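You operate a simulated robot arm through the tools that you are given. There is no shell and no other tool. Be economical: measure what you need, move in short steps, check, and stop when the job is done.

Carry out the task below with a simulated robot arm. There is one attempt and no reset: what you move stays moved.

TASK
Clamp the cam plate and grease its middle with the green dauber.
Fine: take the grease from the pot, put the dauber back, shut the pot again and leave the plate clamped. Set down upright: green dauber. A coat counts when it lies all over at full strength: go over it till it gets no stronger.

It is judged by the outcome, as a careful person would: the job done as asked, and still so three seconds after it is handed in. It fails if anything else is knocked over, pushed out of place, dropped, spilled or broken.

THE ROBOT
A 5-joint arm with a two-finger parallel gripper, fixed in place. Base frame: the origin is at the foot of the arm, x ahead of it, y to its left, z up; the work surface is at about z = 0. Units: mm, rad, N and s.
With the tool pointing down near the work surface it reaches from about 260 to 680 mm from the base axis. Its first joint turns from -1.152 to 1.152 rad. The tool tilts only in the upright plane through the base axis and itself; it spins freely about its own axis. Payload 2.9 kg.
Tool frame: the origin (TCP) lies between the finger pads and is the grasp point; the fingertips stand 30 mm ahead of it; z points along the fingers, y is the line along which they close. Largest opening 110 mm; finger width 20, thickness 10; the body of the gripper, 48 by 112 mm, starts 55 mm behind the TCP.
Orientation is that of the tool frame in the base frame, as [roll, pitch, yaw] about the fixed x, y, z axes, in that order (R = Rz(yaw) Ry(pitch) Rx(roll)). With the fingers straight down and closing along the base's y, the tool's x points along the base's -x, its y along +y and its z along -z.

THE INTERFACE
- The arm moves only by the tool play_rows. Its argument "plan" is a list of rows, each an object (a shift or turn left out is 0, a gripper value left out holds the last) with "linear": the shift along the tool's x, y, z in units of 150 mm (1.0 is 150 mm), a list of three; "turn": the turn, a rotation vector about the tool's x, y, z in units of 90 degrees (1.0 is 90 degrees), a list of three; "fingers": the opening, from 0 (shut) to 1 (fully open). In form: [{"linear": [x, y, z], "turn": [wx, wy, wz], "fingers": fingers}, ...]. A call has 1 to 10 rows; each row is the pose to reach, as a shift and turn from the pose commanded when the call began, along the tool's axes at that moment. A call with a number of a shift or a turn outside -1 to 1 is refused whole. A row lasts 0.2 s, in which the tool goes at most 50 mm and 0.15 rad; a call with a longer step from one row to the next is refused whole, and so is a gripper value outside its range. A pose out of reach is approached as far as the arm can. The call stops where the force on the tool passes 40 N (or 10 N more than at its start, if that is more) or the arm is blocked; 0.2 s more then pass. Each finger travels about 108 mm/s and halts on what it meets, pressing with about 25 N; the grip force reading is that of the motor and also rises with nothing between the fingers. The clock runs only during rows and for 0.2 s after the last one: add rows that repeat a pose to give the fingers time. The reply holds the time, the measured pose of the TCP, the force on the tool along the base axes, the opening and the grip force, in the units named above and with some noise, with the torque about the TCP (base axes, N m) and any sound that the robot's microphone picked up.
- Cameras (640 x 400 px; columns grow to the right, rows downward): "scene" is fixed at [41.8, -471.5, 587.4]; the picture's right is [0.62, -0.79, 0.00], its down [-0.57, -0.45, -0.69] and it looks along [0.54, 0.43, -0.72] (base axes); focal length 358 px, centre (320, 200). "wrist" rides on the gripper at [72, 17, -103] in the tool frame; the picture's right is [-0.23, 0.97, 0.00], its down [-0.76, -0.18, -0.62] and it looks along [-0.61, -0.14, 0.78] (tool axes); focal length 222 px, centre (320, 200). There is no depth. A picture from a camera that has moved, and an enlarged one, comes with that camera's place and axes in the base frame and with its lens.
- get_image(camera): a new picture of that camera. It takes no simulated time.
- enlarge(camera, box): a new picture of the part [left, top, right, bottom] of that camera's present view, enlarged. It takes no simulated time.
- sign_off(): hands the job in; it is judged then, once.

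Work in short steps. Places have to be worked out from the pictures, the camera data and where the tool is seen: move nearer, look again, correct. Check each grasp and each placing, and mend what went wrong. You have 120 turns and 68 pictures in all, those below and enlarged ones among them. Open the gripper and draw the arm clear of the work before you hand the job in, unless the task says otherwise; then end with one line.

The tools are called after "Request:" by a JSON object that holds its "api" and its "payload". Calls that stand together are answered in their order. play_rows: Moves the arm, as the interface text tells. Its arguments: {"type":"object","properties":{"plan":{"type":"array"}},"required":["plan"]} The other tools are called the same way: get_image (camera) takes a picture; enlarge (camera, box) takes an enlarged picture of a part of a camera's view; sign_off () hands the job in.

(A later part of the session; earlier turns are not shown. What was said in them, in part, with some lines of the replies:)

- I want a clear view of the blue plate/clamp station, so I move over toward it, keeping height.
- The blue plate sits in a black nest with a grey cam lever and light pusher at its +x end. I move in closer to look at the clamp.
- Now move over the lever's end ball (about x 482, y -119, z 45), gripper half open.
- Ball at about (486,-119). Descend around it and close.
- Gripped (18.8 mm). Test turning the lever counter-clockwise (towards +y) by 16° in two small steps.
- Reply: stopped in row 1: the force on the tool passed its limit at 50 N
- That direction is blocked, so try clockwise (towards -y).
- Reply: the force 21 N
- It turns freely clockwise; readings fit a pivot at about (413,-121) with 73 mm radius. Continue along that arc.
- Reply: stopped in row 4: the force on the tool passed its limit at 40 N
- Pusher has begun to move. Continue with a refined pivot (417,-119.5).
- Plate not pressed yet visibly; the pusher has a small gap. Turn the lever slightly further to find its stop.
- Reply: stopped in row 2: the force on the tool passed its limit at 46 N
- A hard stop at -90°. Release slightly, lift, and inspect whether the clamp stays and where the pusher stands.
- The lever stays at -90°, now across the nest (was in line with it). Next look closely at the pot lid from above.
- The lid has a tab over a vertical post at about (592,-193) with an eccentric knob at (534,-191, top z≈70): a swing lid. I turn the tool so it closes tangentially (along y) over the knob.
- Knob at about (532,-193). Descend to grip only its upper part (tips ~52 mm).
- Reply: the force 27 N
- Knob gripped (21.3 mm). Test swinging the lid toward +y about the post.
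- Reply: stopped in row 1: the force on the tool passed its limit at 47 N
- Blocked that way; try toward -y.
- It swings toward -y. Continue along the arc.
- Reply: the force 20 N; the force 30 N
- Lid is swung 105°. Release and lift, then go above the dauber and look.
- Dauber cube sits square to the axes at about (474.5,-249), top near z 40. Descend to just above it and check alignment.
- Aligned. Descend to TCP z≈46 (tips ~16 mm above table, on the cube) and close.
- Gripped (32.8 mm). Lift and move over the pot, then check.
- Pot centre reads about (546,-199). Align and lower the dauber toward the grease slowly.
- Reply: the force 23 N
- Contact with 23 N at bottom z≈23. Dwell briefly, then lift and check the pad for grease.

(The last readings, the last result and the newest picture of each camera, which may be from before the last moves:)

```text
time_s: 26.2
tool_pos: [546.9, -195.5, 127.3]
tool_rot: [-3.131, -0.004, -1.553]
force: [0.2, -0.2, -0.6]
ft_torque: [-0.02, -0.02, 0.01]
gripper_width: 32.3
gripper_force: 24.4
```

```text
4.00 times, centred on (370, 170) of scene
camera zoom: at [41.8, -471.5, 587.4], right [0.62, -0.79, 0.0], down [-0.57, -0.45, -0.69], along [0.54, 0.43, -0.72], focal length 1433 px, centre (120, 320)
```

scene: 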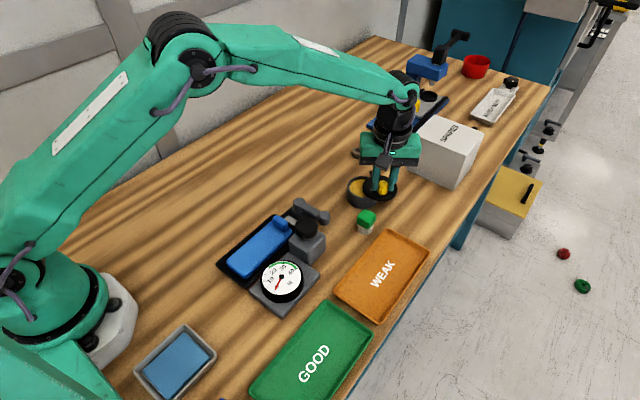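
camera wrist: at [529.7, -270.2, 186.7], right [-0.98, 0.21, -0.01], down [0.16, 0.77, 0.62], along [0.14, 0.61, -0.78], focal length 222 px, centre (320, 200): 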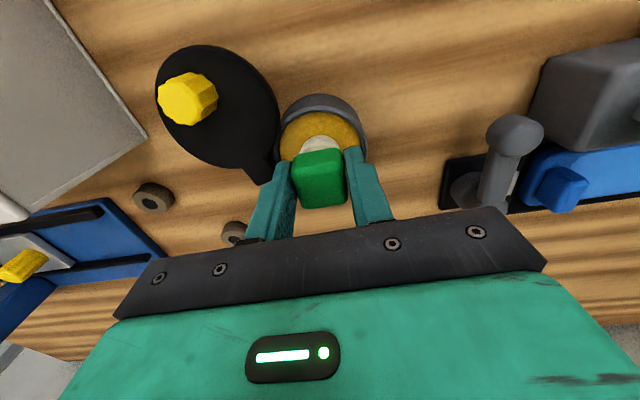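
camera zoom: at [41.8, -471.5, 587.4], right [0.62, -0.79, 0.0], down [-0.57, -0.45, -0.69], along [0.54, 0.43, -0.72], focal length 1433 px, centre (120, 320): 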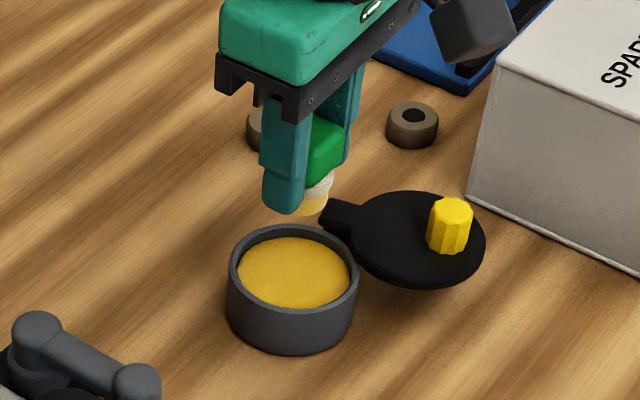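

The pad carries yellow grease. Carry it high to above the plate's middle.

Request:
{"api": "play_rows", "payload": {"plan": [{"linear": [-0.1, 0.15, -0.25]}, {"linear": [-0.2, 0.4, -0.3]}, {"linear": [-0.35, 0.6, -0.3]}, {"linear": [-0.5, 0.8, -0.3]}, {"linear": [-0.51, 1.0, -0.3]}]}}

Request:
{"api": "play_rows", "payload": {"plan": [{"linear": [0, 0.25, 0]}, {"linear": [0, 0.5, 0]}, {"linear": [0, 0.63, 0.0]}]}}

Request:
{"api": "get_image", "payload": {"camera": "wrist"}}

Request:
{"api": "enlarge", "payload": {"camera": "scene", "box": [190, 160, 350, 300]}}

```text
time_s: 27.4
tool_pos: [394.1, -120.7, 169.5]
tool_rot: [-3.13, -0.003, -1.555]
force: [-0.3, -0.1, -1.0]
ft_torque: [-0.01, 0.0, 0.01]
gripper_width: 32.8
gripper_force: 25.3
```

```text
time_s: 28.2
tool_pos: [301.8, -126.1, 167.8]
tool_rot: [-3.129, -0.006, -1.555]
force: [-0.1, 0.4, -0.3]
ft_torque: [0.03, 0.02, 0.01]
gripper_width: 32.7
gripper_force: 24.8
```

```text
25 pictures are left
camera wrist: at [285.2, -198.3, 271.2], right [-0.98, 0.21, -0.01], down [0.16, 0.77, 0.62], along [0.14, 0.6, -0.78], focal length 222 px, centre (320, 200)
```

wrist: 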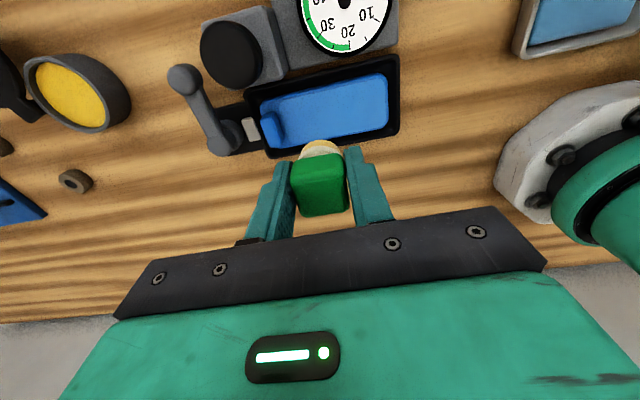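

```text
2.86 times, centred on (270, 230) of scene
camera zoom: at [41.8, -471.5, 587.4], right [0.62, -0.79, 0.0], down [-0.57, -0.45, -0.69], along [0.54, 0.43, -0.72], focal length 1023 px, centre (463, 114)
```

zoom: 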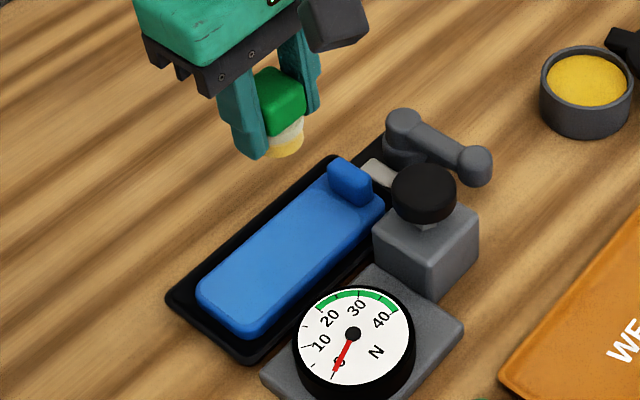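

Request:
{"api": "enlarge", "payload": {"camera": "wrist", "box": [240, 50, 410, 170]}}

```text
3.33 times, centred on (325, 110) of wrist
camera zoom: at [285.2, -198.3, 271.2], right [-0.98, 0.21, -0.01], down [0.16, 0.77, 0.62], along [0.14, 0.6, -0.78], focal length 740 px, centre (303, 500)
```

zoom: 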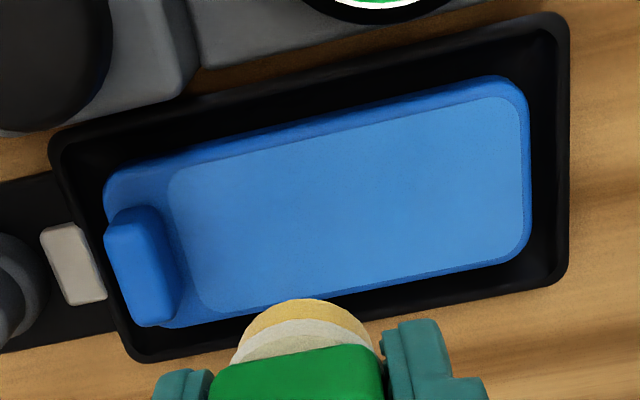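

I see a lighter panel on the plate top, about x 234–345, y −145…−97. To clear the lug I turn the tool 90° (fingers closing along y) while high.

Request:
{"api": "play_rows", "payload": {"plan": [{"turn": [0, 0, 0.09]}, {"turn": [0, 0, 0.18]}, {"turn": [0, 0, 0.27]}, {"turn": [0, 0, 0.36]}, {"turn": [0, 0, 0.45]}, {"turn": [0, 0, 0.54]}, {"turn": [0, 0, 0.63]}, {"turn": [0, 0, 0.72]}, {"linear": [-0.02, 0.04, 0], "turn": [0, 0, 0.81]}, {"linear": [-0.033, 0.08, 0], "turn": [0, 0, 0.9]}]}}

Request:
{"api": "play_rows", "payload": {"plan": [{"turn": [-0.007, 0, 0.05]}, {"linear": [0, 0, 0.25], "turn": [-0.007, 0, 0.105]}, {"linear": [0, 0, 0.5], "turn": [-0.007, 0, 0.105]}]}}

Request:
{"api": "get_image", "payload": {"camera": "wrist"}}

```text
time_s: 30.4
tool_pos: [286.0, -119.9, 169.2]
tool_rot: [-3.134, 0.012, -2.972]
force: [-0.1, 0.3, -0.9]
ft_torque: [0.02, 0.0, 0.01]
gripper_width: 32.7
gripper_force: 24.8
```

```text
time_s: 31.2
tool_pos: [285.6, -121.9, 95.6]
tool_rot: [-3.14, 0.009, -3.137]
force: [-0.7, 0.5, 0.5]
ft_torque: [-0.02, -0.02, -0.01]
gripper_width: 32.7
gripper_force: 25.3
```

```text
22 pictures are left
camera wrist: at [214.0, -104.0, 197.7], right [0.22, 0.98, 0.0], down [0.76, -0.17, 0.63], along [0.61, -0.14, -0.78], focal length 222 px, centre (320, 200)
```

wrist: 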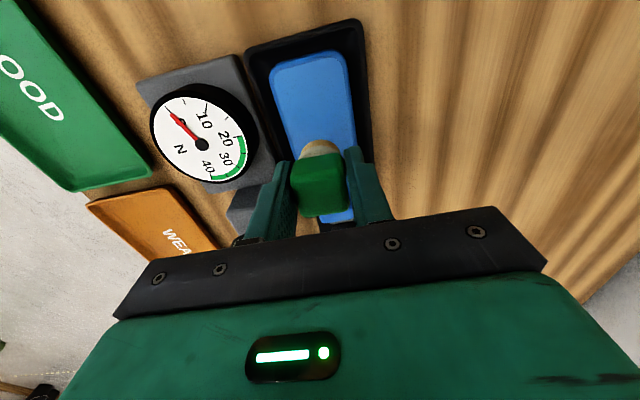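

Lower gently until contact with the plate.

Request:
{"api": "play_rows", "payload": {"plan": [{"linear": [0, 0, 0.05]}, {"linear": [0, 0, 0.09]}, {"linear": [0, 0, 0.12]}, {"linear": [0, 0, 0.14]}, {"linear": [0, 0, 0.15]}]}}

```text
time_s: 32.4
tool_pos: [287.0, -121.2, 73.1]
tool_rot: [-3.138, 0.007, -3.135]
force: [-0.1, -0.7, -1.3]
ft_torque: [0.01, 0.02, 0.02]
gripper_width: 32.5
gripper_force: 24.9
```

Request:
{"api": "play_rows", "payload": {"plan": [{"linear": [0, 0, 0.013]}, {"linear": [0, 0, 0.026]}, {"linear": [0, 0, 0.04]}]}}

```text
time_s: 33.2
tool_pos: [287.7, -123.1, 64.6]
tool_rot: [-3.139, 0.007, -3.136]
force: [0.8, 0.5, -0.7]
ft_torque: [0.03, 0.01, -0.03]
gripper_width: 32.7
gripper_force: 24.4
```

Request:
{"api": "play_rows", "payload": {"plan": [{"linear": [0, 0, 0.013]}, {"linear": [0, 0, 0.026]}]}}

Request:
{"api": "get_image", "payload": {"camera": "wrist"}}

```text
time_s: 33.8
tool_pos: [287.5, -120.6, 62.1]
tool_rot: [-3.137, 0.006, -3.134]
force: [0.5, -0.3, -0.4]
ft_torque: [0.0, 0.0, -0.03]
gripper_width: 32.9
gripper_force: 25.3
```

```text
21 pictures are left
camera wrist: at [215.2, -104.7, 165.3], right [0.22, 0.98, 0.0], down [0.76, -0.17, 0.63], along [0.61, -0.14, -0.78], focal length 222 px, centre (320, 200)
```

wrist: 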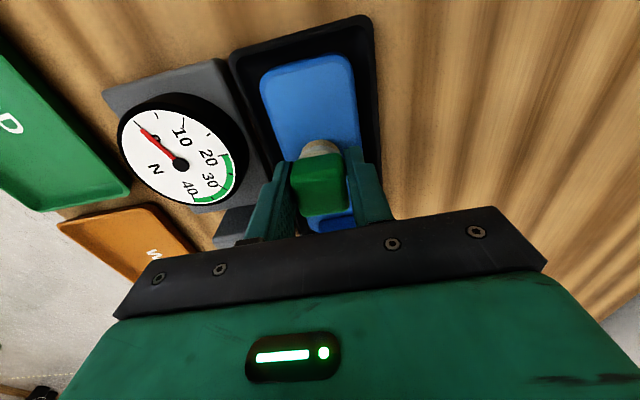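

Request:
{"api": "play_rows", "payload": {"plan": [{"linear": [0, 0, 0.013]}, {"linear": [0, 0, 0.026]}]}}

```text
time_s: 34.4
tool_pos: [288.9, -121.3, 58.6]
tool_rot: [-3.135, 0.011, -3.134]
force: [-1.0, 1.5, 18.8]
ft_torque: [0.17, 0.12, 0.04]
gripper_width: 32.8
gripper_force: 25.2
```

Contact at TCP z≈59 (plate top ≈ 11–12 mm) with ~19 N. Ease slightly and make one lengthwise stroke, then look.

Request:
{"api": "play_rows", "payload": {"plan": [{"linear": [0.09, 0.02, -0.004]}, {"linear": [0.18, 0.02, -0.004]}, {"linear": [0.26, 0.02, -0.004]}, {"linear": [0.18, 0.02, -0.004]}, {"linear": [0.09, 0.02, -0.004]}, {"linear": [0, 0.02, -0.004]}, {"linear": [-0.1, 0.02, -0.004]}, {"linear": [-0.18, 0.02, -0.004]}, {"linear": [-0.25, 0.02, -0.004]}, {"linear": [-0.25, 0.02, -0.004]}]}}

Request:
{"api": "get_image", "payload": {"camera": "wrist"}}

```text
time_s: 36.6
tool_pos: [325.5, -117.6, 58.0]
tool_rot: [-3.138, 0.007, -3.134]
force: [-0.3, -0.5, -0.8]
ft_torque: [-0.01, -0.02, -0.01]
gripper_width: 32.6
gripper_force: 24.9
```

```text
20 pictures are left
camera wrist: at [253.1, -100.5, 161.6], right [0.22, 0.98, 0.0], down [0.76, -0.17, 0.63], along [0.61, -0.14, -0.78], focal length 222 px, centre (320, 200)
```

wrist: 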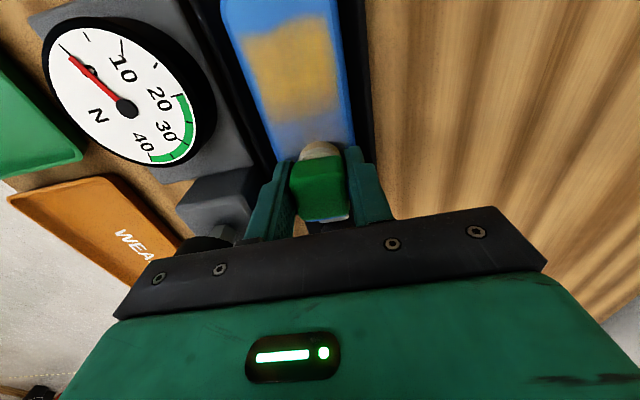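

Request:
{"api": "enlarge", "payload": {"camera": "wrist", "box": [200, 0, 390, 160]}}

Request:
{"api": "enlarge", "payload": {"camera": "scene", "box": [190, 160, 350, 300]}}

```text
2.50 times, centred on (295, 80) of wrist
camera zoom: at [253.1, -100.5, 161.6], right [0.22, 0.98, 0.0], down [0.76, -0.17, 0.63], along [0.61, -0.14, -0.78], focal length 555 px, centre (382, 500)
```

zoom: 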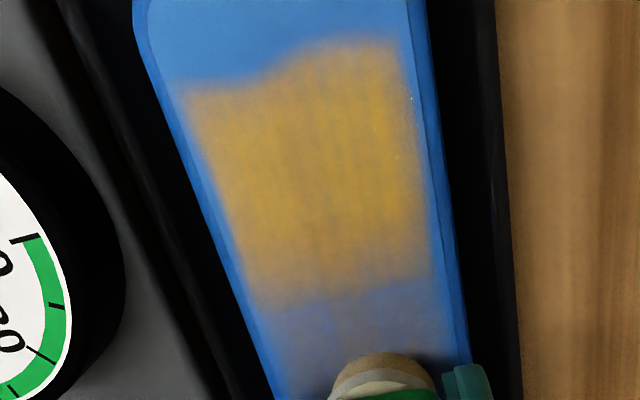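

```text
2.86 times, centred on (270, 230) of scene
camera zoom: at [41.8, -471.5, 587.4], right [0.62, -0.79, 0.0], down [-0.57, -0.45, -0.69], along [0.54, 0.43, -0.72], focal length 1023 px, centre (463, 114)
```

zoom: 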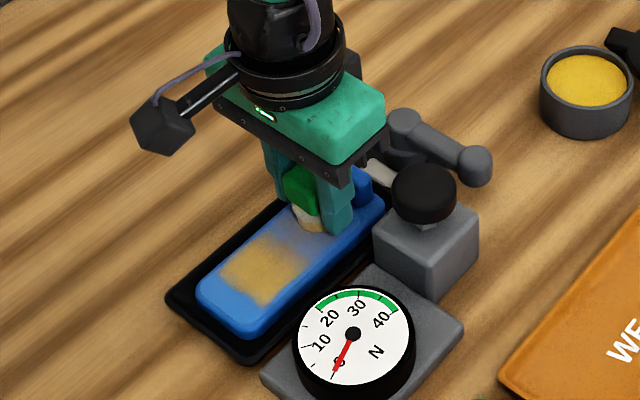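

The coat is building: strong at x≈250–297, weak toward +x where contact was lost. The plate hasn't shifted. Press down a bit here and stroke back at several y offsets.

Request:
{"api": "play_rows", "payload": {"plan": [{"linear": [0, 0, 0.008]}, {"linear": [0, 0, 0.014]}, {"linear": [0.06, 0, 0.014]}]}}

```text
time_s: 37.4
tool_pos: [316.2, -118.0, 58.3]
tool_rot: [-3.137, 0.01, -3.136]
force: [2.1, 0.3, 4.6]
ft_torque: [0.06, -0.02, -0.05]
gripper_width: 32.8
gripper_force: 25.7
```

Request:
{"api": "play_rows", "payload": {"plan": [{"linear": [0, -0.05, 0.006]}, {"linear": [-0.07, -0.05, 0.007]}, {"linear": [0.1, -0.05, 0.007]}, {"linear": [0.27, -0.05, 0.007]}, {"linear": [0.44, -0.05, 0.007]}, {"linear": [0.44, 0.05, 0.007]}, {"linear": [0.27, 0.05, 0.007]}, {"linear": [0.1, 0.05, 0.007]}, {"linear": [-0.07, 0.05, 0.007]}, {"linear": [-0.07, 0, 0.007]}]}}

Request:
{"api": "enlarge", "payload": {"camera": "wrist", "box": [200, 0, 390, 160]}}

```text
time_s: 39.6
tool_pos: [327.4, -118.9, 56.3]
tool_rot: [-3.139, 0.007, -3.135]
force: [0.3, -0.5, -0.2]
ft_torque: [-0.02, 0.04, 0.03]
gripper_width: 32.8
gripper_force: 24.9
```

```text
2.50 times, centred on (295, 80) of wrist
camera zoom: at [255.0, -102.3, 159.5], right [0.22, 0.98, 0.0], down [0.76, -0.17, 0.63], along [0.61, -0.14, -0.78], focal length 555 px, centre (382, 500)
```

zoom: 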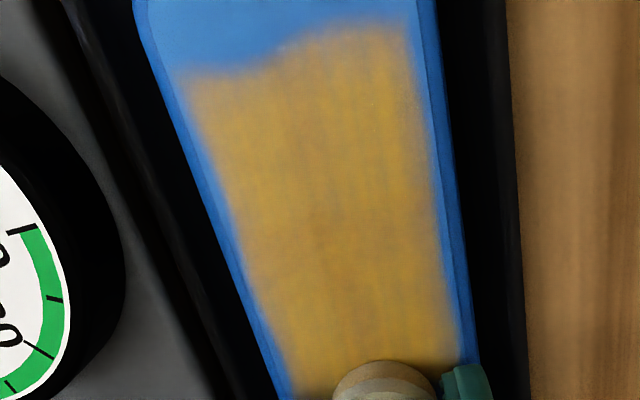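

The coat now spans further; its −x edge stays at x≈251. Lift and look at the entire plate.

Request:
{"api": "play_rows", "payload": {"plan": [{"linear": [0, 0, -0.25]}, {"linear": [0, 0, -0.5]}, {"linear": [0, 0.2, -0.6]}, {"linear": [0.2, 0.45, -0.6]}]}}

Request:
{"api": "enlarge", "payload": {"camera": "wrist", "box": [180, 0, 400, 180]}}

Request:
{"api": "enlarge", "payload": {"camera": "scene", "box": [190, 160, 350, 300]}}

```text
time_s: 40.6
tool_pos: [294.4, -51.5, 143.7]
tool_rot: [-3.141, 0.008, -3.134]
force: [-0.3, 0.0, -0.5]
ft_torque: [-0.02, -0.01, 0.01]
gripper_width: 32.8
gripper_force: 25.3
```

```text
2.22 times, centred on (290, 90) of wrist
camera zoom: at [221.0, -34.2, 246.1], right [0.22, 0.98, 0.0], down [0.76, -0.17, 0.63], along [0.62, -0.14, -0.78], focal length 494 px, centre (387, 444)
```

zoom: 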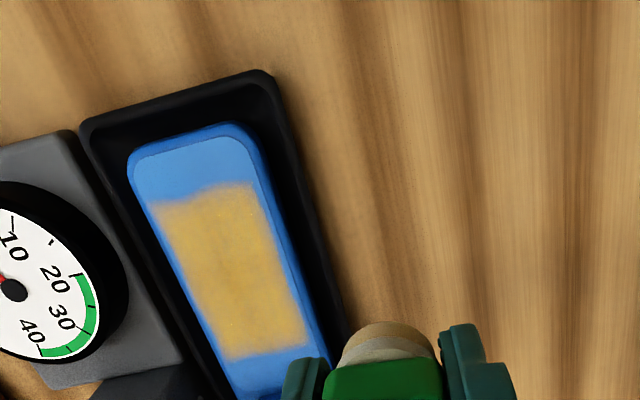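

```text
2.86 times, centred on (270, 230) of scene
camera zoom: at [41.8, -471.6, 587.4], right [0.62, -0.79, 0.0], down [-0.57, -0.45, -0.69], along [0.54, 0.43, -0.72], focal length 1023 px, centre (463, 114)
```

zoom: 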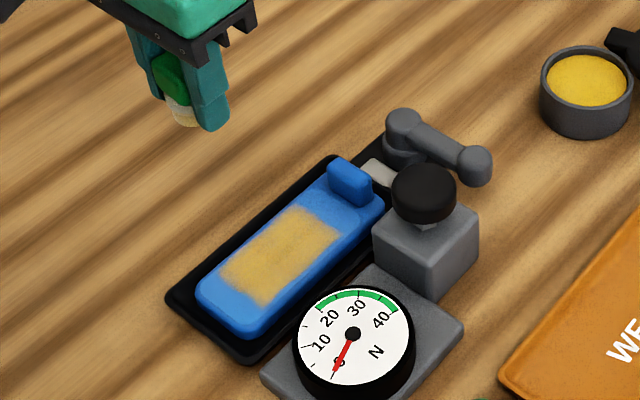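

The coated middle band is now clearly bounded (x≈253–333, full width), ends stay blue. I go back for a second thorough set of passes to bring it to full strength.

Request:
{"api": "play_rows", "payload": {"plan": [{"linear": [0, -0.25, 0]}, {"linear": [-0.1, -0.45, 0.1]}, {"linear": [-0.2, -0.48, 0.3]}, {"linear": [-0.2, -0.5, 0.45]}, {"linear": [-0.2, -0.5, 0.53]}, {"linear": [-0.2, -0.5, 0.56]}, {"linear": [-0.2, -0.5, 0.575]}, {"linear": [-0.2, -0.5, 0.585]}]}}

```text
time_s: 42.4
tool_pos: [328.2, -125.1, 58.2]
tool_rot: [-3.138, 0.006, -3.135]
force: [0.2, -0.1, -0.4]
ft_torque: [-0.02, 0.01, 0.03]
gripper_width: 32.9
gripper_force: 25.2
```

Request:
{"api": "play_rows", "payload": {"plan": [{"linear": [0, -0.03, 0.012]}, {"linear": [0.17, -0.03, 0.018]}, {"linear": [0.34, -0.03, 0.018]}, {"linear": [0.5, -0.03, 0.018]}, {"linear": [0.5, 0.04, 0.018]}, {"linear": [0.34, 0.04, 0.018]}, {"linear": [0.17, 0.04, 0.018]}, {"linear": [0.0, 0.04, 0.018]}, {"linear": [0.0, 0.11, 0.018]}, {"linear": [0.17, 0.11, 0.018]}]}}

Request:
{"api": "play_rows", "payload": {"plan": [{"linear": [0.17, 0, 0.0]}, {"linear": [0.33, 0, 0.0]}, {"linear": [0.33, -0.14, 0]}, {"linear": [0.16, -0.14, 0]}, {"linear": [0, -0.14, 0]}, {"linear": [-0.17, -0.14, 0]}, {"linear": [-0.17, -0.05, 0]}, {"linear": [0.0, -0.05, 0]}, {"linear": [0.17, -0.05, 0]}, {"linear": [0.33, -0.05, 0]}]}}

Request:
{"api": "play_rows", "payload": {"plan": [{"linear": [0, 0, -0.25]}, {"linear": [0, 0, -0.5]}, {"linear": [0, 0.3, -0.6]}, {"linear": [-0.2, 0.45, -0.6]}]}}

Request:
{"api": "enlarge", "payload": {"camera": "wrist", "box": [180, 0, 400, 180]}}

Request:
{"api": "enlarge", "payload": {"camera": "scene", "box": [190, 160, 350, 300]}}

```text
time_s: 44.6
tool_pos: [300.6, -108.8, 56.9]
tool_rot: [-3.138, 0.006, -3.134]
force: [-0.2, 0.0, -0.5]
ft_torque: [-0.02, -0.02, 0.01]
gripper_width: 32.3
gripper_force: 25.0
```

```text
time_s: 46.8
tool_pos: [254.6, -117.5, 52.3]
tool_rot: [-3.136, 0.01, -3.134]
force: [2.5, -1.0, 8.7]
ft_torque: [-0.05, -0.04, 0.01]
gripper_width: 32.6
gripper_force: 25.3
```

```text
time_s: 47.8
tool_pos: [283.1, -49.5, 146.0]
tool_rot: [-3.141, 0.009, -3.135]
force: [1.1, 0.0, -0.4]
ft_torque: [-0.01, -0.01, 0.03]
gripper_width: 32.5
gripper_force: 25.1
```

```text
2.22 times, centred on (290, 90) of wrist
camera zoom: at [209.8, -33.4, 248.3], right [0.22, 0.98, 0.0], down [0.76, -0.17, 0.63], along [0.61, -0.14, -0.78], focal length 494 px, centre (387, 444)
```

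zoom: 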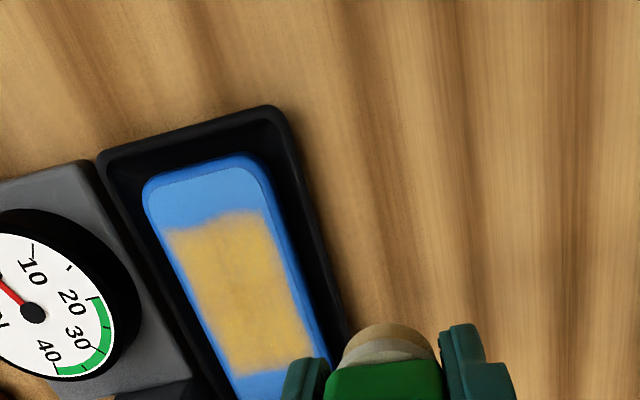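

```text
2.86 times, centred on (270, 230) of scene
camera zoom: at [41.7, -471.5, 587.4], right [0.62, -0.79, 0.0], down [-0.57, -0.45, -0.69], along [0.54, 0.43, -0.72], focal length 1023 px, centre (463, 114)
```

zoom: 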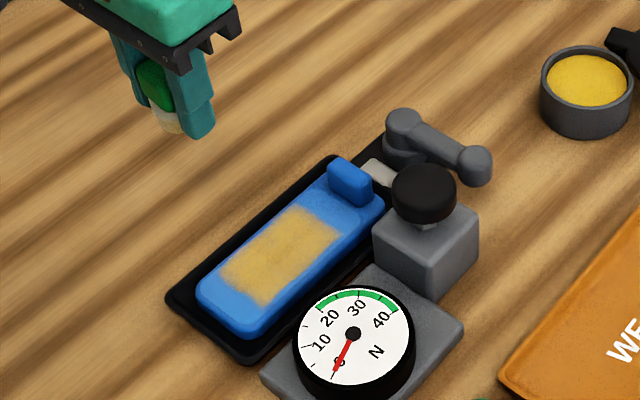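

The dauber is likely spent, and the coat looks a little thin compared with the pot's grease. Re-dip and go over it again to see if it gets any stronger.

Request:
{"api": "play_rows", "payload": {"plan": [{"linear": [-0.2, -0.1, -0.15]}, {"linear": [-0.4, -0.2, -0.15]}, {"linear": [-0.6, -0.35, -0.15]}, {"linear": [-0.8, -0.47, -0.15]}, {"linear": [-1, -0.57, -0.15]}]}}

Request:
{"api": "play_rows", "payload": {"plan": [{"linear": [-0.25, -0.15, 0]}, {"linear": [-0.5, -0.3, 0]}, {"linear": [-0.75, -0.42, 0]}, {"linear": [-0.75, -0.42, 0.2]}, {"linear": [-0.75, -0.42, 0.2]}]}}

Request:
{"api": "get_image", "payload": {"camera": "wrist"}}

```text
time_s: 49.0
tool_pos: [431.0, -133.6, 169.3]
tool_rot: [-3.137, 0.009, -3.135]
force: [-0.4, 0.2, -1.0]
ft_torque: [-0.03, 0.0, -0.01]
gripper_width: 32.8
gripper_force: 24.8
```

```text
time_s: 50.2
tool_pos: [543.1, -199.8, 138.8]
tool_rot: [-3.138, 0.007, -3.135]
force: [-0.2, -0.4, 0.2]
ft_torque: [0.02, -0.04, 0.02]
gripper_width: 32.7
gripper_force: 24.4
```

```text
12 pictures are left
camera wrist: at [468.8, -183.9, 241.4], right [0.22, 0.98, 0.0], down [0.76, -0.17, 0.63], along [0.61, -0.14, -0.78], focal length 222 px, centre (320, 200)
```

wrist: 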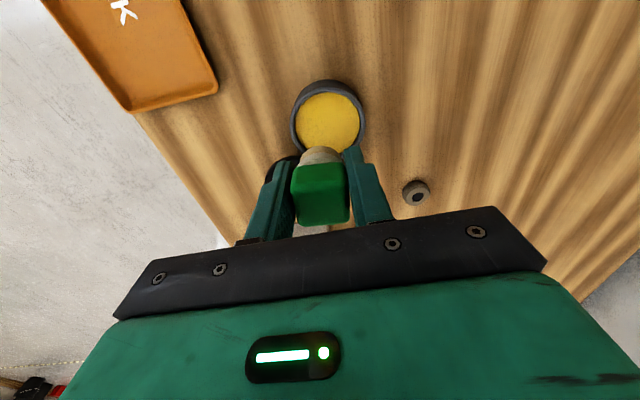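

Request:
{"api": "play_rows", "payload": {"plan": [{"linear": [-0.007, 0.025, 0.15]}, {"linear": [-0.007, 0.025, 0.3]}, {"linear": [-0.007, 0.025, 0.4]}, {"linear": [-0.007, 0.025, 0.43]}, {"linear": [-0.007, 0.025, 0.45]}, {"linear": [-0.007, 0.025, 0.46]}]}}

```text
time_s: 51.6
tool_pos: [544.0, -192.2, 70.9]
tool_rot: [-3.138, 0.008, -3.135]
force: [-0.2, 0.0, 0.9]
ft_torque: [0.03, 0.03, -0.01]
gripper_width: 32.6
gripper_force: 25.2
```

Request:
{"api": "play_rows", "payload": {"plan": [{"linear": [0, 0, 0.01]}, {"linear": [0, 0, 0.02]}, {"linear": [0, 0, 0.03]}, {"linear": [0, 0, 0.03]}]}}

```text
time_s: 52.6
tool_pos: [544.9, -191.3, 66.1]
tool_rot: [-3.139, 0.01, -3.135]
force: [-0.1, 0.0, -0.2]
ft_torque: [0.02, 0.0, -0.02]
gripper_width: 32.9
gripper_force: 25.0
```

Request:
{"api": "play_rows", "payload": {"plan": [{"linear": [0, -0.01, 0.01]}, {"linear": [0, -0.015, 0.02]}, {"linear": [0, -0.015, 0.03]}]}}

```text
time_s: 53.4
tool_pos: [546.9, -195.6, 62.5]
tool_rot: [-3.138, 0.009, -3.136]
force: [-0.9, -0.7, 2.7]
ft_torque: [0.02, 0.03, 0.02]
gripper_width: 32.7
gripper_force: 25.1
```

Light contact found (dauber has slid up ~7 mm in the grip). Press slightly, then lift.

Request:
{"api": "play_rows", "payload": {"plan": [{"linear": [0, 0, 0.01]}, {"linear": [0, 0, 0.01]}, {"linear": [0, 0, 0.015]}]}}

Request:
{"api": "play_rows", "payload": {"plan": [{"linear": [0, 0, 0]}, {"linear": [0, 0, -0.25]}, {"linear": [0, 0, -0.5]}, {"linear": [0, 0, -0.7]}]}}

Request:
{"api": "enlarge", "payload": {"camera": "scene", "box": [310, 100, 430, 220]}}

```text
time_s: 54.2
tool_pos: [546.8, -194.9, 61.7]
tool_rot: [-3.138, 0.01, -3.135]
force: [-6.9, -3.1, 21.4]
ft_torque: [-0.06, 0.24, 0.08]
gripper_width: 32.7
gripper_force: 24.9
```

```text
time_s: 55.2
tool_pos: [543.3, -194.0, 167.1]
tool_rot: [-3.139, 0.006, -3.135]
force: [-0.3, -0.8, 0.4]
ft_torque: [-0.02, -0.01, 0.03]
gripper_width: 32.7
gripper_force: 24.9
```

```text
3.33 times, centred on (370, 160) of scene
camera zoom: at [41.8, -471.5, 587.4], right [0.62, -0.79, 0.0], down [-0.57, -0.45, -0.69], along [0.54, 0.43, -0.72], focal length 1194 px, centre (153, 333)
```

zoom: 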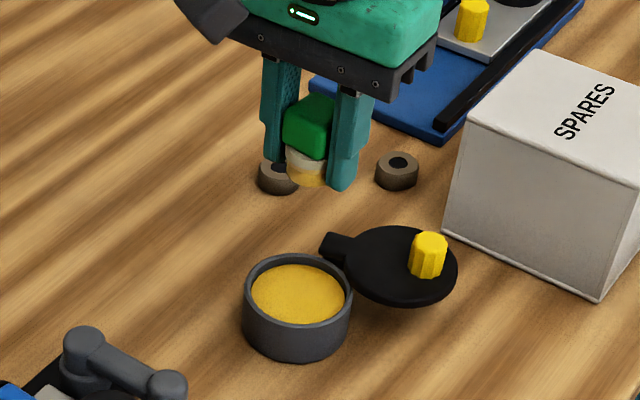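

Reloaded. Return over the plate.

Request:
{"api": "play_rows", "payload": {"plan": [{"linear": [0.2, 0.1, 0]}, {"linear": [0.4, 0.2, 0]}, {"linear": [0.6, 0.3, 0]}, {"linear": [0.8, 0.4, 0]}, {"linear": [1, 0.48, 0]}]}}

Request:
{"api": "play_rows", "payload": {"plan": [{"linear": [0.25, 0, 0]}, {"linear": [0.5, 0.01, 0]}, {"linear": [0.69, 0.02, 0.1]}, {"linear": [0.69, 0.02, 0.35]}, {"linear": [0.69, 0.02, 0.6]}, {"linear": [0.69, 0.02, 0.68]}]}}

```text
time_s: 56.4
tool_pos: [393.2, -124.5, 165.5]
tool_rot: [-3.137, 0.008, -3.133]
force: [-0.5, -0.1, -0.4]
ft_torque: [0.02, -0.01, 0.01]
gripper_width: 32.4
gripper_force: 25.6
```

```text
time_s: 57.8
tool_pos: [291.8, -120.5, 59.3]
tool_rot: [-3.139, 0.006, -3.135]
force: [-0.3, -0.4, -0.7]
ft_torque: [0.0, 0.03, 0.0]
gripper_width: 32.6
gripper_force: 24.8
```

Request:
{"api": "play_rows", "payload": {"plan": [{"linear": [0, 0, 0.02]}, {"linear": [0, 0, 0.035]}, {"linear": [0, 0, 0.045]}, {"linear": [0, 0, 0.05]}]}}

```text
time_s: 58.8
tool_pos: [291.8, -122.6, 52.7]
tool_rot: [-3.138, 0.008, -3.134]
force: [-0.9, -0.8, -1.2]
ft_torque: [0.02, 0.02, -0.02]
gripper_width: 32.7
gripper_force: 25.5
```

Request:
{"api": "play_rows", "payload": {"plan": [{"linear": [0, 0, 0.01]}, {"linear": [0, 0, 0.018]}]}}

```text
time_s: 59.4
tool_pos: [293.0, -122.3, 50.9]
tool_rot: [-3.136, 0.01, -3.133]
force: [-6.1, -3.3, 22.4]
ft_torque: [-0.06, 0.06, 0.0]
gripper_width: 33.0
gripper_force: 24.8
```

Contact 22 N. Serpentine over the whole middle band, holding about this height.

Request:
{"api": "play_rows", "payload": {"plan": [{"linear": [0.13, -0.067, -0.002]}, {"linear": [0.26, -0.067, -0.002]}, {"linear": [0.26, 0.013, -0.002]}, {"linear": [0.26, 0.093, -0.002]}, {"linear": [0.13, 0.093, -0.001]}, {"linear": [0, 0.093, 0]}, {"linear": [-0.12, 0.093, 0.002]}, {"linear": [-0.23, 0.093, 0.004]}, {"linear": [-0.23, 0.013, 0.004]}, {"linear": [-0.23, -0.067, 0.004]}]}}

Request:
{"api": "play_rows", "payload": {"plan": [{"linear": [0.11, 0.0, 0.004]}, {"linear": [0.23, 0.0, 0.002]}, {"linear": [0.36, 0.0, 0]}, {"linear": [0.49, 0.0, 0]}, {"linear": [0.49, 0.08, 0]}, {"linear": [0.36, 0.08, 0]}, {"linear": [0.23, 0.08, 0.002]}, {"linear": [0.11, 0.08, 0.004]}, {"linear": [0, 0.08, 0.006]}, {"linear": [0, 0.16, 0.006]}]}}

```text
time_s: 60.5
tool_pos: [254.9, -108.1, 50.0]
tool_rot: [-3.137, 0.01, -3.135]
force: [-0.3, 1.7, 4.9]
ft_torque: [0.13, -0.08, 0.0]
gripper_width: 32.9
gripper_force: 25.1
stopped in row 5: the force on the tool passed its limit at 85 N (the readings are from after the stop); the commanded pose is now the measured one
```

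```text
time_s: 62.4
tool_pos: [242.1, -98.6, 51.2]
tool_rot: [-3.137, 0.007, -3.139]
force: [0.3, 1.1, 5.1]
ft_torque: [0.06, -0.11, 0.0]
gripper_width: 32.6
gripper_force: 25.1
out of reach, approached as far as the arm can: row 2, 3, 4, 5, 6, 7
stopped in row 9: the force on the tool passed its limit at 105 N (the readings are from after the stop); the commanded pose is now the measured one
```

Unexpected high forces: a fingertip probably caught the nest wall, now that tips are low. Stop and look.

Request:
{"api": "enlarge", "payload": {"camera": "scene", "box": [180, 150, 350, 300]}}

```text
2.67 times, centred on (265, 225) of scene
camera zoom: at [41.7, -471.5, 587.4], right [0.62, -0.79, 0.0], down [-0.57, -0.45, -0.69], along [0.54, 0.43, -0.72], focal length 955 px, centre (467, 133)
```

zoom: 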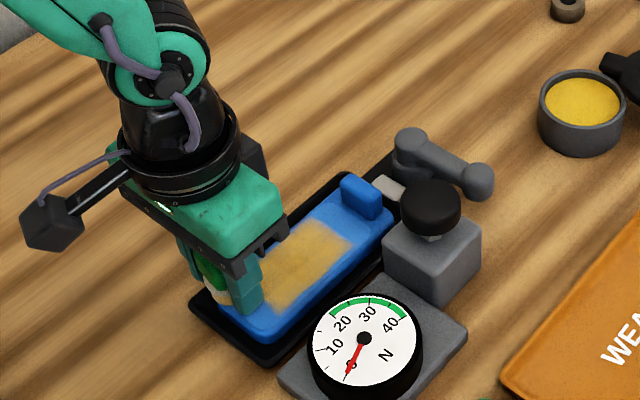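

Nest, plate and clamp are unmoved. Lift straight up and check the dauber and coat.

Request:
{"api": "play_rows", "payload": {"plan": [{"linear": [0, 0, -0.03]}, {"linear": [0, 0, -0.2]}, {"linear": [0, 0, -0.45]}, {"linear": [-0.15, 0.1, -0.6]}, {"linear": [-0.3, 0.3, -0.63]}]}}

Request:
{"api": "get_image", "payload": {"camera": "wrist"}}

```text
time_s: 63.6
tool_pos: [283.5, -52.0, 146.9]
tool_rot: [-3.141, 0.005, -3.138]
force: [0.0, -0.3, -1.0]
ft_torque: [0.0, -0.02, -0.01]
gripper_width: 32.5
gripper_force: 24.7
```

```text
9 pictures are left
camera wrist: at [210.7, -35.1, 249.3], right [0.22, 0.97, 0.0], down [0.76, -0.17, 0.63], along [0.61, -0.14, -0.78], focal length 222 px, centre (320, 200)
```

wrist: 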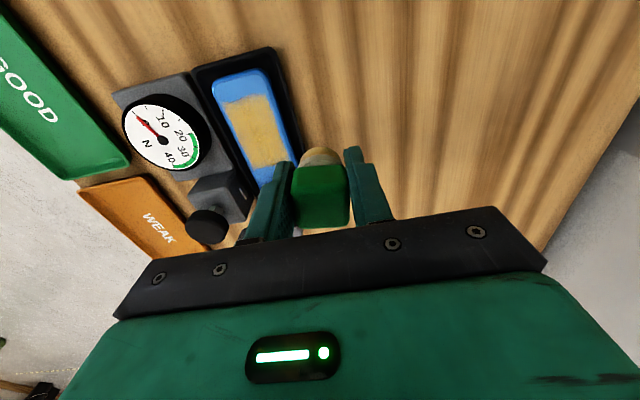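

Dauber is still upright in the grip. Resume at the plate centre, staying within y −125…−113 so the fingers clear the nest walls.

Request:
{"api": "play_rows", "payload": {"plan": [{"linear": [-0.03, -0.3, 0]}, {"linear": [-0.063, -0.447, 0.1]}, {"linear": [-0.063, -0.447, 0.35]}, {"linear": [-0.063, -0.447, 0.55]}, {"linear": [-0.063, -0.447, 0.6]}, {"linear": [-0.063, -0.447, 0.62]}, {"linear": [-0.063, -0.447, 0.63]}]}}

Request:
{"api": "play_rows", "payload": {"plan": [{"linear": [0, 0, 0.007]}, {"linear": [0, 0, 0.014]}]}}

```text
time_s: 65.2
tool_pos: [298.1, -119.7, 51.2]
tool_rot: [-3.138, 0.008, -3.137]
force: [0.4, -0.5, -0.2]
ft_torque: [0.01, 0.01, -0.03]
gripper_width: 32.7
gripper_force: 24.8
```

```text
time_s: 65.9
tool_pos: [296.4, -120.5, 50.5]
tool_rot: [-3.138, 0.009, -3.138]
force: [-2.9, 1.4, 5.5]
ft_torque: [0.08, -0.03, 0.02]
gripper_width: 32.6
gripper_force: 25.1
stopped in row 2: the force on the tool passed its limit at 43 N (the readings are from after the stop); the commanded pose is now the measured one
```

Request:
{"api": "play_rows", "payload": {"plan": [{"linear": [-0.1, 0.0, 0.0]}, {"linear": [-0.2, 0.0, 0.001]}, {"linear": [-0.2, -0.03, 0.001]}, {"linear": [-0.1, -0.03, 0.0]}, {"linear": [0, -0.03, 0.0]}, {"linear": [0.13, -0.03, -0.001]}, {"linear": [0.26, -0.03, -0.001]}, {"linear": [0.26, 0.03, -0.001]}, {"linear": [0.13, 0.03, 0]}, {"linear": [0, 0.03, 0]}]}}

```text
time_s: 68.1
tool_pos: [290.2, -116.6, 51.1]
tool_rot: [3.141, 0.005, -3.138]
force: [0.7, 0.7, 2.9]
ft_torque: [0.0, -0.07, -0.03]
gripper_width: 32.5
gripper_force: 24.8
stopped in row 10: the force on the tool passed its limit at 90 N (the readings are from after the stop); the commanded pose is now the measured one
```

The +y side catches again; keep to y≈−122 with slightly lighter pressure and finish the strokes.

Request:
{"api": "play_rows", "payload": {"plan": [{"linear": [0, -0.035, -0.004]}, {"linear": [-0.08, -0.035, -0.002]}, {"linear": [-0.16, -0.035, 0]}, {"linear": [-0.25, -0.035, 0.001]}, {"linear": [-0.16, -0.035, 0.0]}, {"linear": [-0.08, -0.035, 0]}, {"linear": [0, -0.035, 0.0]}, {"linear": [0.12, -0.035, 0.0]}, {"linear": [0.24, -0.035, 0]}]}}

```text
time_s: 70.1
tool_pos: [253.9, -121.9, 51.6]
tool_rot: [-3.137, 0.008, -3.138]
force: [5.8, 0.3, 10.3]
ft_torque: [0.26, -0.1, -0.12]
gripper_width: 32.6
gripper_force: 25.3
```

Good full stroke with contact. One more back and forth, then lift and look at the coat.

Request:
{"api": "play_rows", "payload": {"plan": [{"linear": [-0.12, 0, 0]}, {"linear": [-0.24, 0, 0]}, {"linear": [-0.36, 0, 0.001]}, {"linear": [-0.49, 0, 0.002]}, {"linear": [-0.36, 0, 0.001]}, {"linear": [-0.24, 0, 0.0]}, {"linear": [-0.24, 0, -0.1]}]}}

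Request:
{"api": "play_rows", "payload": {"plan": [{"linear": [0, 0, -0.25]}, {"linear": [0, 0, -0.5]}, {"linear": [0, 0.25, -0.55]}, {"linear": [0.05, 0.45, -0.55]}]}}

Request:
{"api": "enlarge", "payload": {"camera": "wrist", "box": [180, 0, 400, 180]}}

```text
time_s: 70.4
tool_pos: [260.5, -120.4, 51.8]
tool_rot: [3.142, 0.003, -3.139]
force: [0.9, 1.0, 1.1]
ft_torque: [0.03, -0.06, 0.04]
gripper_width: 32.7
gripper_force: 25.0
stopped in row 1: the force on the tool passed its limit at 78 N (the readings are from after the stop); the commanded pose is now the measured one
```

```text
time_s: 71.4
tool_pos: [251.2, -50.7, 134.1]
tool_rot: [3.141, 0.0, -3.139]
force: [0.8, 0.2, -0.6]
ft_torque: [0.0, -0.04, -0.01]
gripper_width: 32.5
gripper_force: 25.3
```

```text
2.22 times, centred on (290, 90) of wrist
camera zoom: at [178.4, -33.8, 236.9], right [0.23, 0.97, 0.0], down [0.76, -0.18, 0.62], along [0.61, -0.14, -0.78], focal length 494 px, centre (387, 444)
```

zoom: 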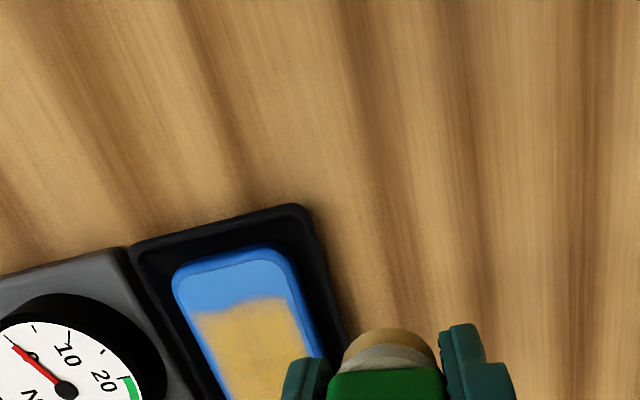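

Request:
{"api": "enlarge", "payload": {"camera": "scene", "box": [225, 195, 315, 270]}}

```text
5.33 times, centred on (270, 232) of scene
camera zoom: at [41.7, -471.6, 587.4], right [0.62, -0.79, 0.0], down [-0.57, -0.45, -0.69], along [0.54, 0.43, -0.72], focal length 1910 px, centre (587, 27)
```

zoom: 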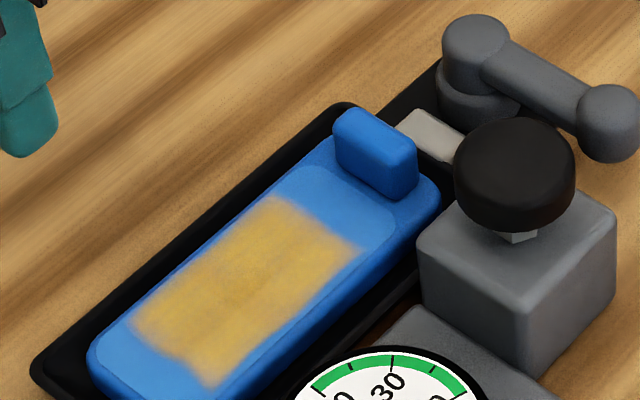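

The coat is even over the whole middle band and no stronger than before the extra passes. Now take the dauber back to its place, restoring the original tool yaw.

Request:
{"api": "play_rows", "payload": {"plan": [{"linear": [0, 0, -0.2], "turn": [0, 0, -0.09]}, {"linear": [-0.1, -0.1, -0.2], "turn": [0, 0, -0.18]}, {"linear": [-0.2, -0.2, -0.2], "turn": [0, 0, -0.27]}, {"linear": [-0.3, -0.3, -0.2], "turn": [0, 0, -0.36]}, {"linear": [-0.4, -0.4, -0.2], "turn": [0, 0, -0.45]}, {"linear": [-0.5, -0.5, -0.2], "turn": [0, 0, -0.54]}, {"linear": [-0.6, -0.6, -0.2], "turn": [0, 0, -0.63]}, {"linear": [-0.7, -0.7, -0.2], "turn": [0, 0, -0.72]}, {"linear": [-0.8, -0.8, -0.2], "turn": [0, 0, -0.81]}, {"linear": [-0.9, -0.9, -0.2], "turn": [0, 0, -0.9]}]}}

```text
time_s: 73.6
tool_pos: [387.4, -186.4, 162.8]
tool_rot: [3.141, 0.001, -1.724]
force: [0.5, 0.2, -0.7]
ft_torque: [0.0, -0.02, 0.0]
gripper_width: 32.9
gripper_force: 24.9
```

Request:
{"api": "play_rows", "payload": {"plan": [{"linear": [0.1, -0.2, 0], "turn": [0, 0, -0.05]}, {"linear": [0.2, -0.42, 0], "turn": [0, 0, -0.106]}, {"linear": [0.345, -0.647, 0], "turn": [0, 0, -0.106]}, {"linear": [0.345, -0.647, 0.3], "turn": [0, 0, -0.106]}, {"linear": [0.345, -0.647, 0.55], "turn": [0, 0, -0.106]}]}}

Request:
{"api": "enlarge", "payload": {"camera": "scene", "box": [320, 150, 410, 250]}}

```text
time_s: 74.8
tool_pos: [475.8, -258.6, 79.6]
tool_rot: [-3.142, -0.001, -1.56]
force: [-0.7, -0.1, -0.1]
ft_torque: [0.02, 0.02, -0.02]
gripper_width: 32.7
gripper_force: 25.0
```

```text
4.00 times, centred on (365, 200) of scene
camera zoom: at [41.8, -471.5, 587.4], right [0.62, -0.79, 0.0], down [-0.57, -0.45, -0.69], along [0.54, 0.43, -0.72], focal length 1433 px, centre (140, 200)
```

zoom: 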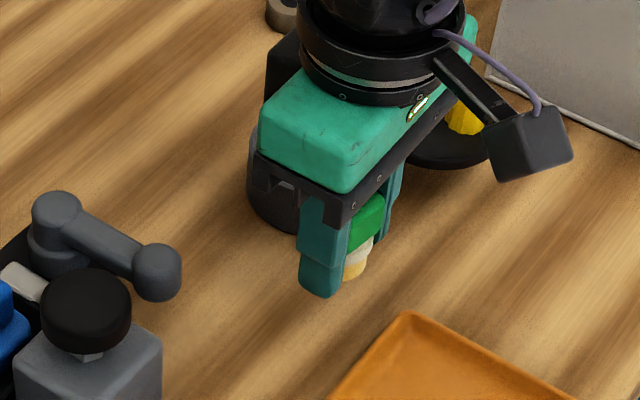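

Shift 6 mm in +y and lower gently to the table.

Request:
{"api": "play_rows", "payload": {"plan": [{"linear": [-0.04, 0, 0.1]}, {"linear": [-0.04, 0, 0.2]}, {"linear": [-0.04, 0, 0.235]}, {"linear": [-0.04, 0, 0.25]}, {"linear": [-0.04, 0, 0.26]}]}}

```text
time_s: 76.0
tool_pos: [475.4, -247.6, 42.5]
tool_rot: [-3.141, 0.0, -1.557]
force: [0.3, 0.5, 0.0]
ft_torque: [0.0, 0.03, 0.01]
gripper_width: 32.8
gripper_force: 25.2
```

Request:
{"api": "play_rows", "payload": {"plan": [{"linear": [0.02, 0, 0.007]}, {"linear": [0.02, 0, 0.014]}, {"linear": [0.02, 0, 0.02]}]}}

```text
time_s: 76.8
tool_pos: [475.4, -250.2, 39.6]
tool_rot: [3.141, 0.001, -1.559]
force: [0.1, 0.6, -0.1]
ft_torque: [0.0, -0.01, -0.03]
gripper_width: 32.6
gripper_force: 24.6
```

Request:
{"api": "play_rows", "payload": {"plan": [{"linear": [0, 0, 0.006]}, {"linear": [0, 0, 0.012]}]}}

```text
time_s: 77.4
tool_pos: [474.7, -250.2, 36.8]
tool_rot: [3.141, -0.001, -1.558]
force: [-0.3, 0.3, 0.2]
ft_torque: [0.01, 0.0, 0.02]
gripper_width: 32.5
gripper_force: 25.4
```

Request:
{"api": "play_rows", "payload": {"plan": [{"linear": [0, 0, 0.006]}, {"linear": [0, 0, 0.012]}]}}

```text
time_s: 78.0
tool_pos: [474.9, -250.3, 35.3]
tool_rot: [-3.141, 0.001, -1.559]
force: [-0.3, -0.4, -0.6]
ft_torque: [-0.01, 0.03, -0.01]
gripper_width: 32.6
gripper_force: 25.1
```

Request:
{"api": "play_rows", "payload": {"plan": [{"linear": [0, 0, 0.006]}, {"linear": [0, 0, 0.012]}]}}

Request:
{"api": "enlarge", "payload": {"camera": "scene", "box": [340, 185, 390, 245]}}

```text
time_s: 78.6
tool_pos: [474.0, -252.2, 33.5]
tool_rot: [-3.141, 0.0, -1.558]
force: [-0.1, 0.8, -0.4]
ft_torque: [-0.01, 0.05, -0.01]
gripper_width: 32.6
gripper_force: 25.0
```

```text
6.67 times, centred on (365, 215) of scene
camera zoom: at [41.8, -471.5, 587.4], right [0.62, -0.79, 0.0], down [-0.57, -0.45, -0.69], along [0.54, 0.43, -0.72], focal length 2388 px, centre (20, 100)
```

zoom: 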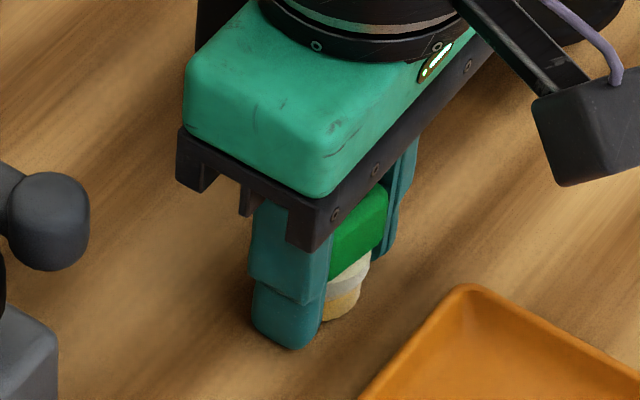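

Request:
{"api": "play_rows", "payload": {"plan": [{"linear": [0, 0, 0.005]}, {"linear": [0, 0, 0.01]}, {"linear": [0, 0, 0.013]}]}}

```text
time_s: 79.4
tool_pos: [475.0, -250.3, 31.3]
tool_rot: [-3.14, 0.0, -1.559]
force: [0.2, -1.0, -0.4]
ft_torque: [0.01, 0.01, -0.02]
gripper_width: 32.5
gripper_force: 25.0
```

Request:
{"api": "play_rows", "payload": {"plan": [{"linear": [0, 0, 0.005]}, {"linear": [0, 0, 0.01]}]}}

```text
time_s: 80.0
tool_pos: [475.5, -250.2, 30.7]
tool_rot: [-3.14, 0.001, -1.558]
force: [0.4, -1.0, -0.6]
ft_torque: [0.0, 0.03, 0.0]
gripper_width: 32.5
gripper_force: 25.2
```

Request:
{"api": "play_rows", "payload": {"plan": [{"linear": [0, 0, 0.004]}, {"linear": [0, 0, 0.007]}]}}

```text
time_s: 80.6
tool_pos: [475.3, -252.0, 29.9]
tool_rot: [-3.141, 0.001, -1.558]
force: [-2.6, -1.4, 4.6]
ft_torque: [0.1, 0.08, 0.06]
gripper_width: 32.5
gripper_force: 25.0
```

Touching the table. Open in small steps, then rise.

Request:
{"api": "play_rows", "payload": {"plan": [{"fingers": 0.305}, {"fingers": 0.315}, {"fingers": 0.33}, {"fingers": 0.36}, {"fingers": 0.45}, {"fingers": 0.45}, {"linear": [0, 0, -0.15], "fingers": 0.45}, {"linear": [0, 0, -0.4]}, {"linear": [0, 0, -0.65]}]}}

Request:
{"api": "get_image", "payload": {"camera": "wrist"}}

```text
time_s: 82.6
tool_pos: [474.3, -251.8, 128.1]
tool_rot: [3.142, 0.001, -1.558]
force: [0.0, 0.5, 0.5]
ft_torque: [-0.02, 0.0, 0.02]
gripper_width: 49.4
gripper_force: 0.0
```

```text
4 pictures are left
camera wrist: at [460.1, -324.7, 231.6], right [-0.98, 0.22, 0.0], down [0.17, 0.76, 0.62], along [0.13, 0.61, -0.78], focal length 222 px, centre (320, 200)
```

wrist: 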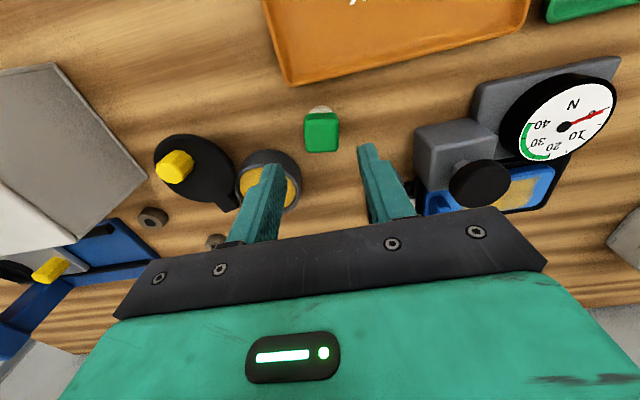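

Dauber stands upright in its place. Now go back to the lid knob at (608,-250) with the same yaw and grip it.

Request:
{"api": "play_rows", "payload": {"plan": [{"linear": [0, -0.25, 0]}, {"linear": [0, -0.5, 0]}, {"linear": [0, -0.75, 0]}, {"linear": [0, -0.892, 0]}, {"linear": [0, -0.892, 0]}]}}

Request:
{"api": "get_image", "payload": {"camera": "wrist"}}

```text
time_s: 83.8
tool_pos: [608.6, -250.4, 127.6]
tool_rot: [-3.141, 0.001, -1.56]
force: [0.2, 0.3, 0.2]
ft_torque: [0.01, 0.01, 0.02]
gripper_width: 49.6
gripper_force: 0.0
```

```text
3 pictures are left
camera wrist: at [593.2, -322.2, 230.8], right [-0.98, 0.22, 0.0], down [0.17, 0.76, 0.62], along [0.13, 0.61, -0.78], focal length 222 px, centre (320, 200)
```

wrist: 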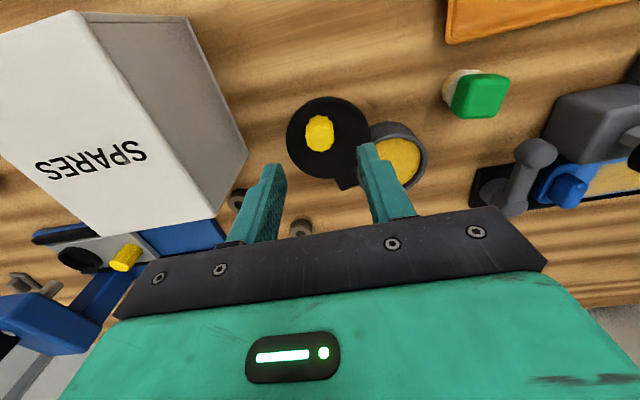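

Knob is between the fingers' line. Descend and grip.

Request:
{"api": "play_rows", "payload": {"plan": [{"linear": [0.008, 0.007, 0.15]}, {"linear": [0.008, 0.007, 0.305]}, {"linear": [0.008, 0.007, 0.305], "fingers": 0}, {"linear": [0.008, 0.007, 0.305]}, {"linear": [0.008, 0.007, 0.305]}]}}

```text
time_s: 85.0
tool_pos: [608.4, -252.5, 80.7]
tool_rot: [3.141, 0.001, -1.558]
force: [-0.1, 1.2, -0.8]
ft_torque: [-0.06, -0.01, -0.01]
gripper_width: 21.1
gripper_force: 45.5
```

Gripped (21.1 mm). Swing the lid back along the arc.

Request:
{"api": "play_rows", "payload": {"plan": [{"linear": [0.011, 0.055, 0], "turn": [0, 0, 0.088]}, {"linear": [0.013, 0.111, 0], "turn": [0, 0, 0.176]}, {"linear": [0.008, 0.167, 0], "turn": [0, 0, 0.264]}, {"linear": [-0.005, 0.222, 0], "turn": [0, 0, 0.352]}, {"linear": [-0.025, 0.274, 0], "turn": [0, 0, 0.44]}, {"linear": [-0.053, 0.323, 0], "turn": [0, 0, 0.53]}, {"linear": [-0.087, 0.368, 0], "turn": [0, 0, 0.617]}]}}

```text
time_s: 86.6
tool_pos: [552.3, -237.8, 80.2]
tool_rot: [-3.14, 0.002, -2.529]
force: [10.6, 3.2, -2.4]
ft_torque: [-0.02, 0.17, -0.31]
gripper_width: 21.1
gripper_force: 45.3
```

Request:
{"api": "play_rows", "payload": {"plan": [{"linear": [0.009, 0.055, 0], "turn": [0, 0, 0.088]}, {"linear": [0.011, 0.11, 0], "turn": [0, 0, 0.176]}, {"linear": [0.004, 0.165, 0], "turn": [0, 0, 0.264]}, {"linear": [-0.01, 0.219, 0], "turn": [0, 0, 0.352]}, {"linear": [-0.031, 0.27, 0], "turn": [0, 0, 0.44]}, {"linear": [-0.053, 0.309, 0], "turn": [0, 0, 0.51]}, {"linear": [-0.064, 0.323, 0], "turn": [0, 0, 0.535]}, {"linear": [-0.074, 0.337, 0], "turn": [0, 0, 0.56]}]}}

```text
time_s: 88.4
tool_pos: [533.7, -194.1, 81.4]
tool_rot: [3.141, 0.008, 2.868]
force: [19.0, -33.0, -13.6]
ft_torque: [-0.52, 0.22, 0.28]
gripper_width: 21.2
gripper_force: 45.3
```

The lid is back against its closed stop (same pose as at first grip). Release, rise and draw clear.

Request:
{"api": "play_rows", "payload": {"plan": [{"linear": [0, -0.01, 0]}, {"linear": [0, -0.01, 0], "fingers": 0.4}, {"linear": [0, -0.01, 0], "fingers": 0.4}, {"linear": [0, -0.01, -0.25]}, {"linear": [0, -0.01, -0.5]}, {"linear": [0, 0, -0.8]}, {"linear": [0, 0.3, -0.95]}, {"linear": [0, 0.6, -1]}, {"linear": [0, 0.9, -1]}]}}

Request:
{"api": "get_image", "payload": {"camera": "scene"}}

```text
refused: row 7 steps farther than a row can; nothing moved
```

```text
2 pictures are left
```

scene: 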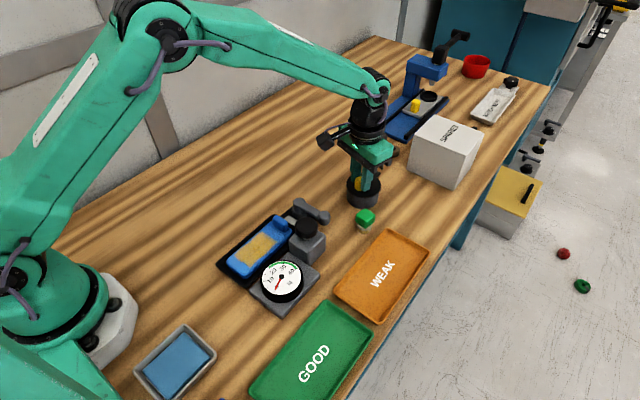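

The call was refused for step size; repeat with smaller steps.

Request:
{"api": "play_rows", "payload": {"plan": [{"linear": [0, -0.01, 0]}, {"linear": [0, -0.01, 0], "fingers": 0.4}, {"linear": [0, -0.01, 0], "fingers": 0.4}, {"linear": [0, -0.01, -0.25]}, {"linear": [0, -0.01, -0.5]}, {"linear": [0, 0, -0.75]}, {"linear": [0, 0.2, -0.9]}, {"linear": [0, 0.45, -0.95]}, {"linear": [0, 0.7, -0.95]}, {"linear": [0, 0.95, -0.95]}]}}

Request:
{"api": "enlarge", "payload": {"camera": "scene", "box": [220, 150, 420, 280]}}

```text
time_s: 90.6
tool_pos: [572.1, -54.1, 225.7]
tool_rot: [3.141, 0.0, 2.875]
force: [1.1, -0.3, -0.4]
ft_torque: [-0.01, 0.02, 0.0]
gripper_width: 43.8
gripper_force: 0.0
```

```text
3.08 times, centred on (320, 215) of scene
camera zoom: at [41.7, -471.6, 587.4], right [0.62, -0.79, 0.0], down [-0.57, -0.45, -0.69], along [0.54, 0.43, -0.72], focal length 1102 px, centre (320, 154)
```

zoom: 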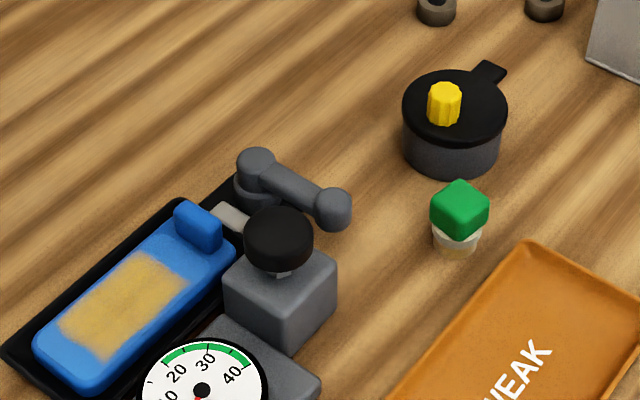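

Pot shut, dauber upright in its place, the middle coated, lever in the clamped position, and the arm clear. Handing in.

Request:
{"api": "sign_off", "payload": {}}

```text
The job is handed in.
```

The cam plate is clamped and its middle has an even coat of grease. The green dauber is back upright in its place, the pot is shut, and the arm is clear with the gripper open.
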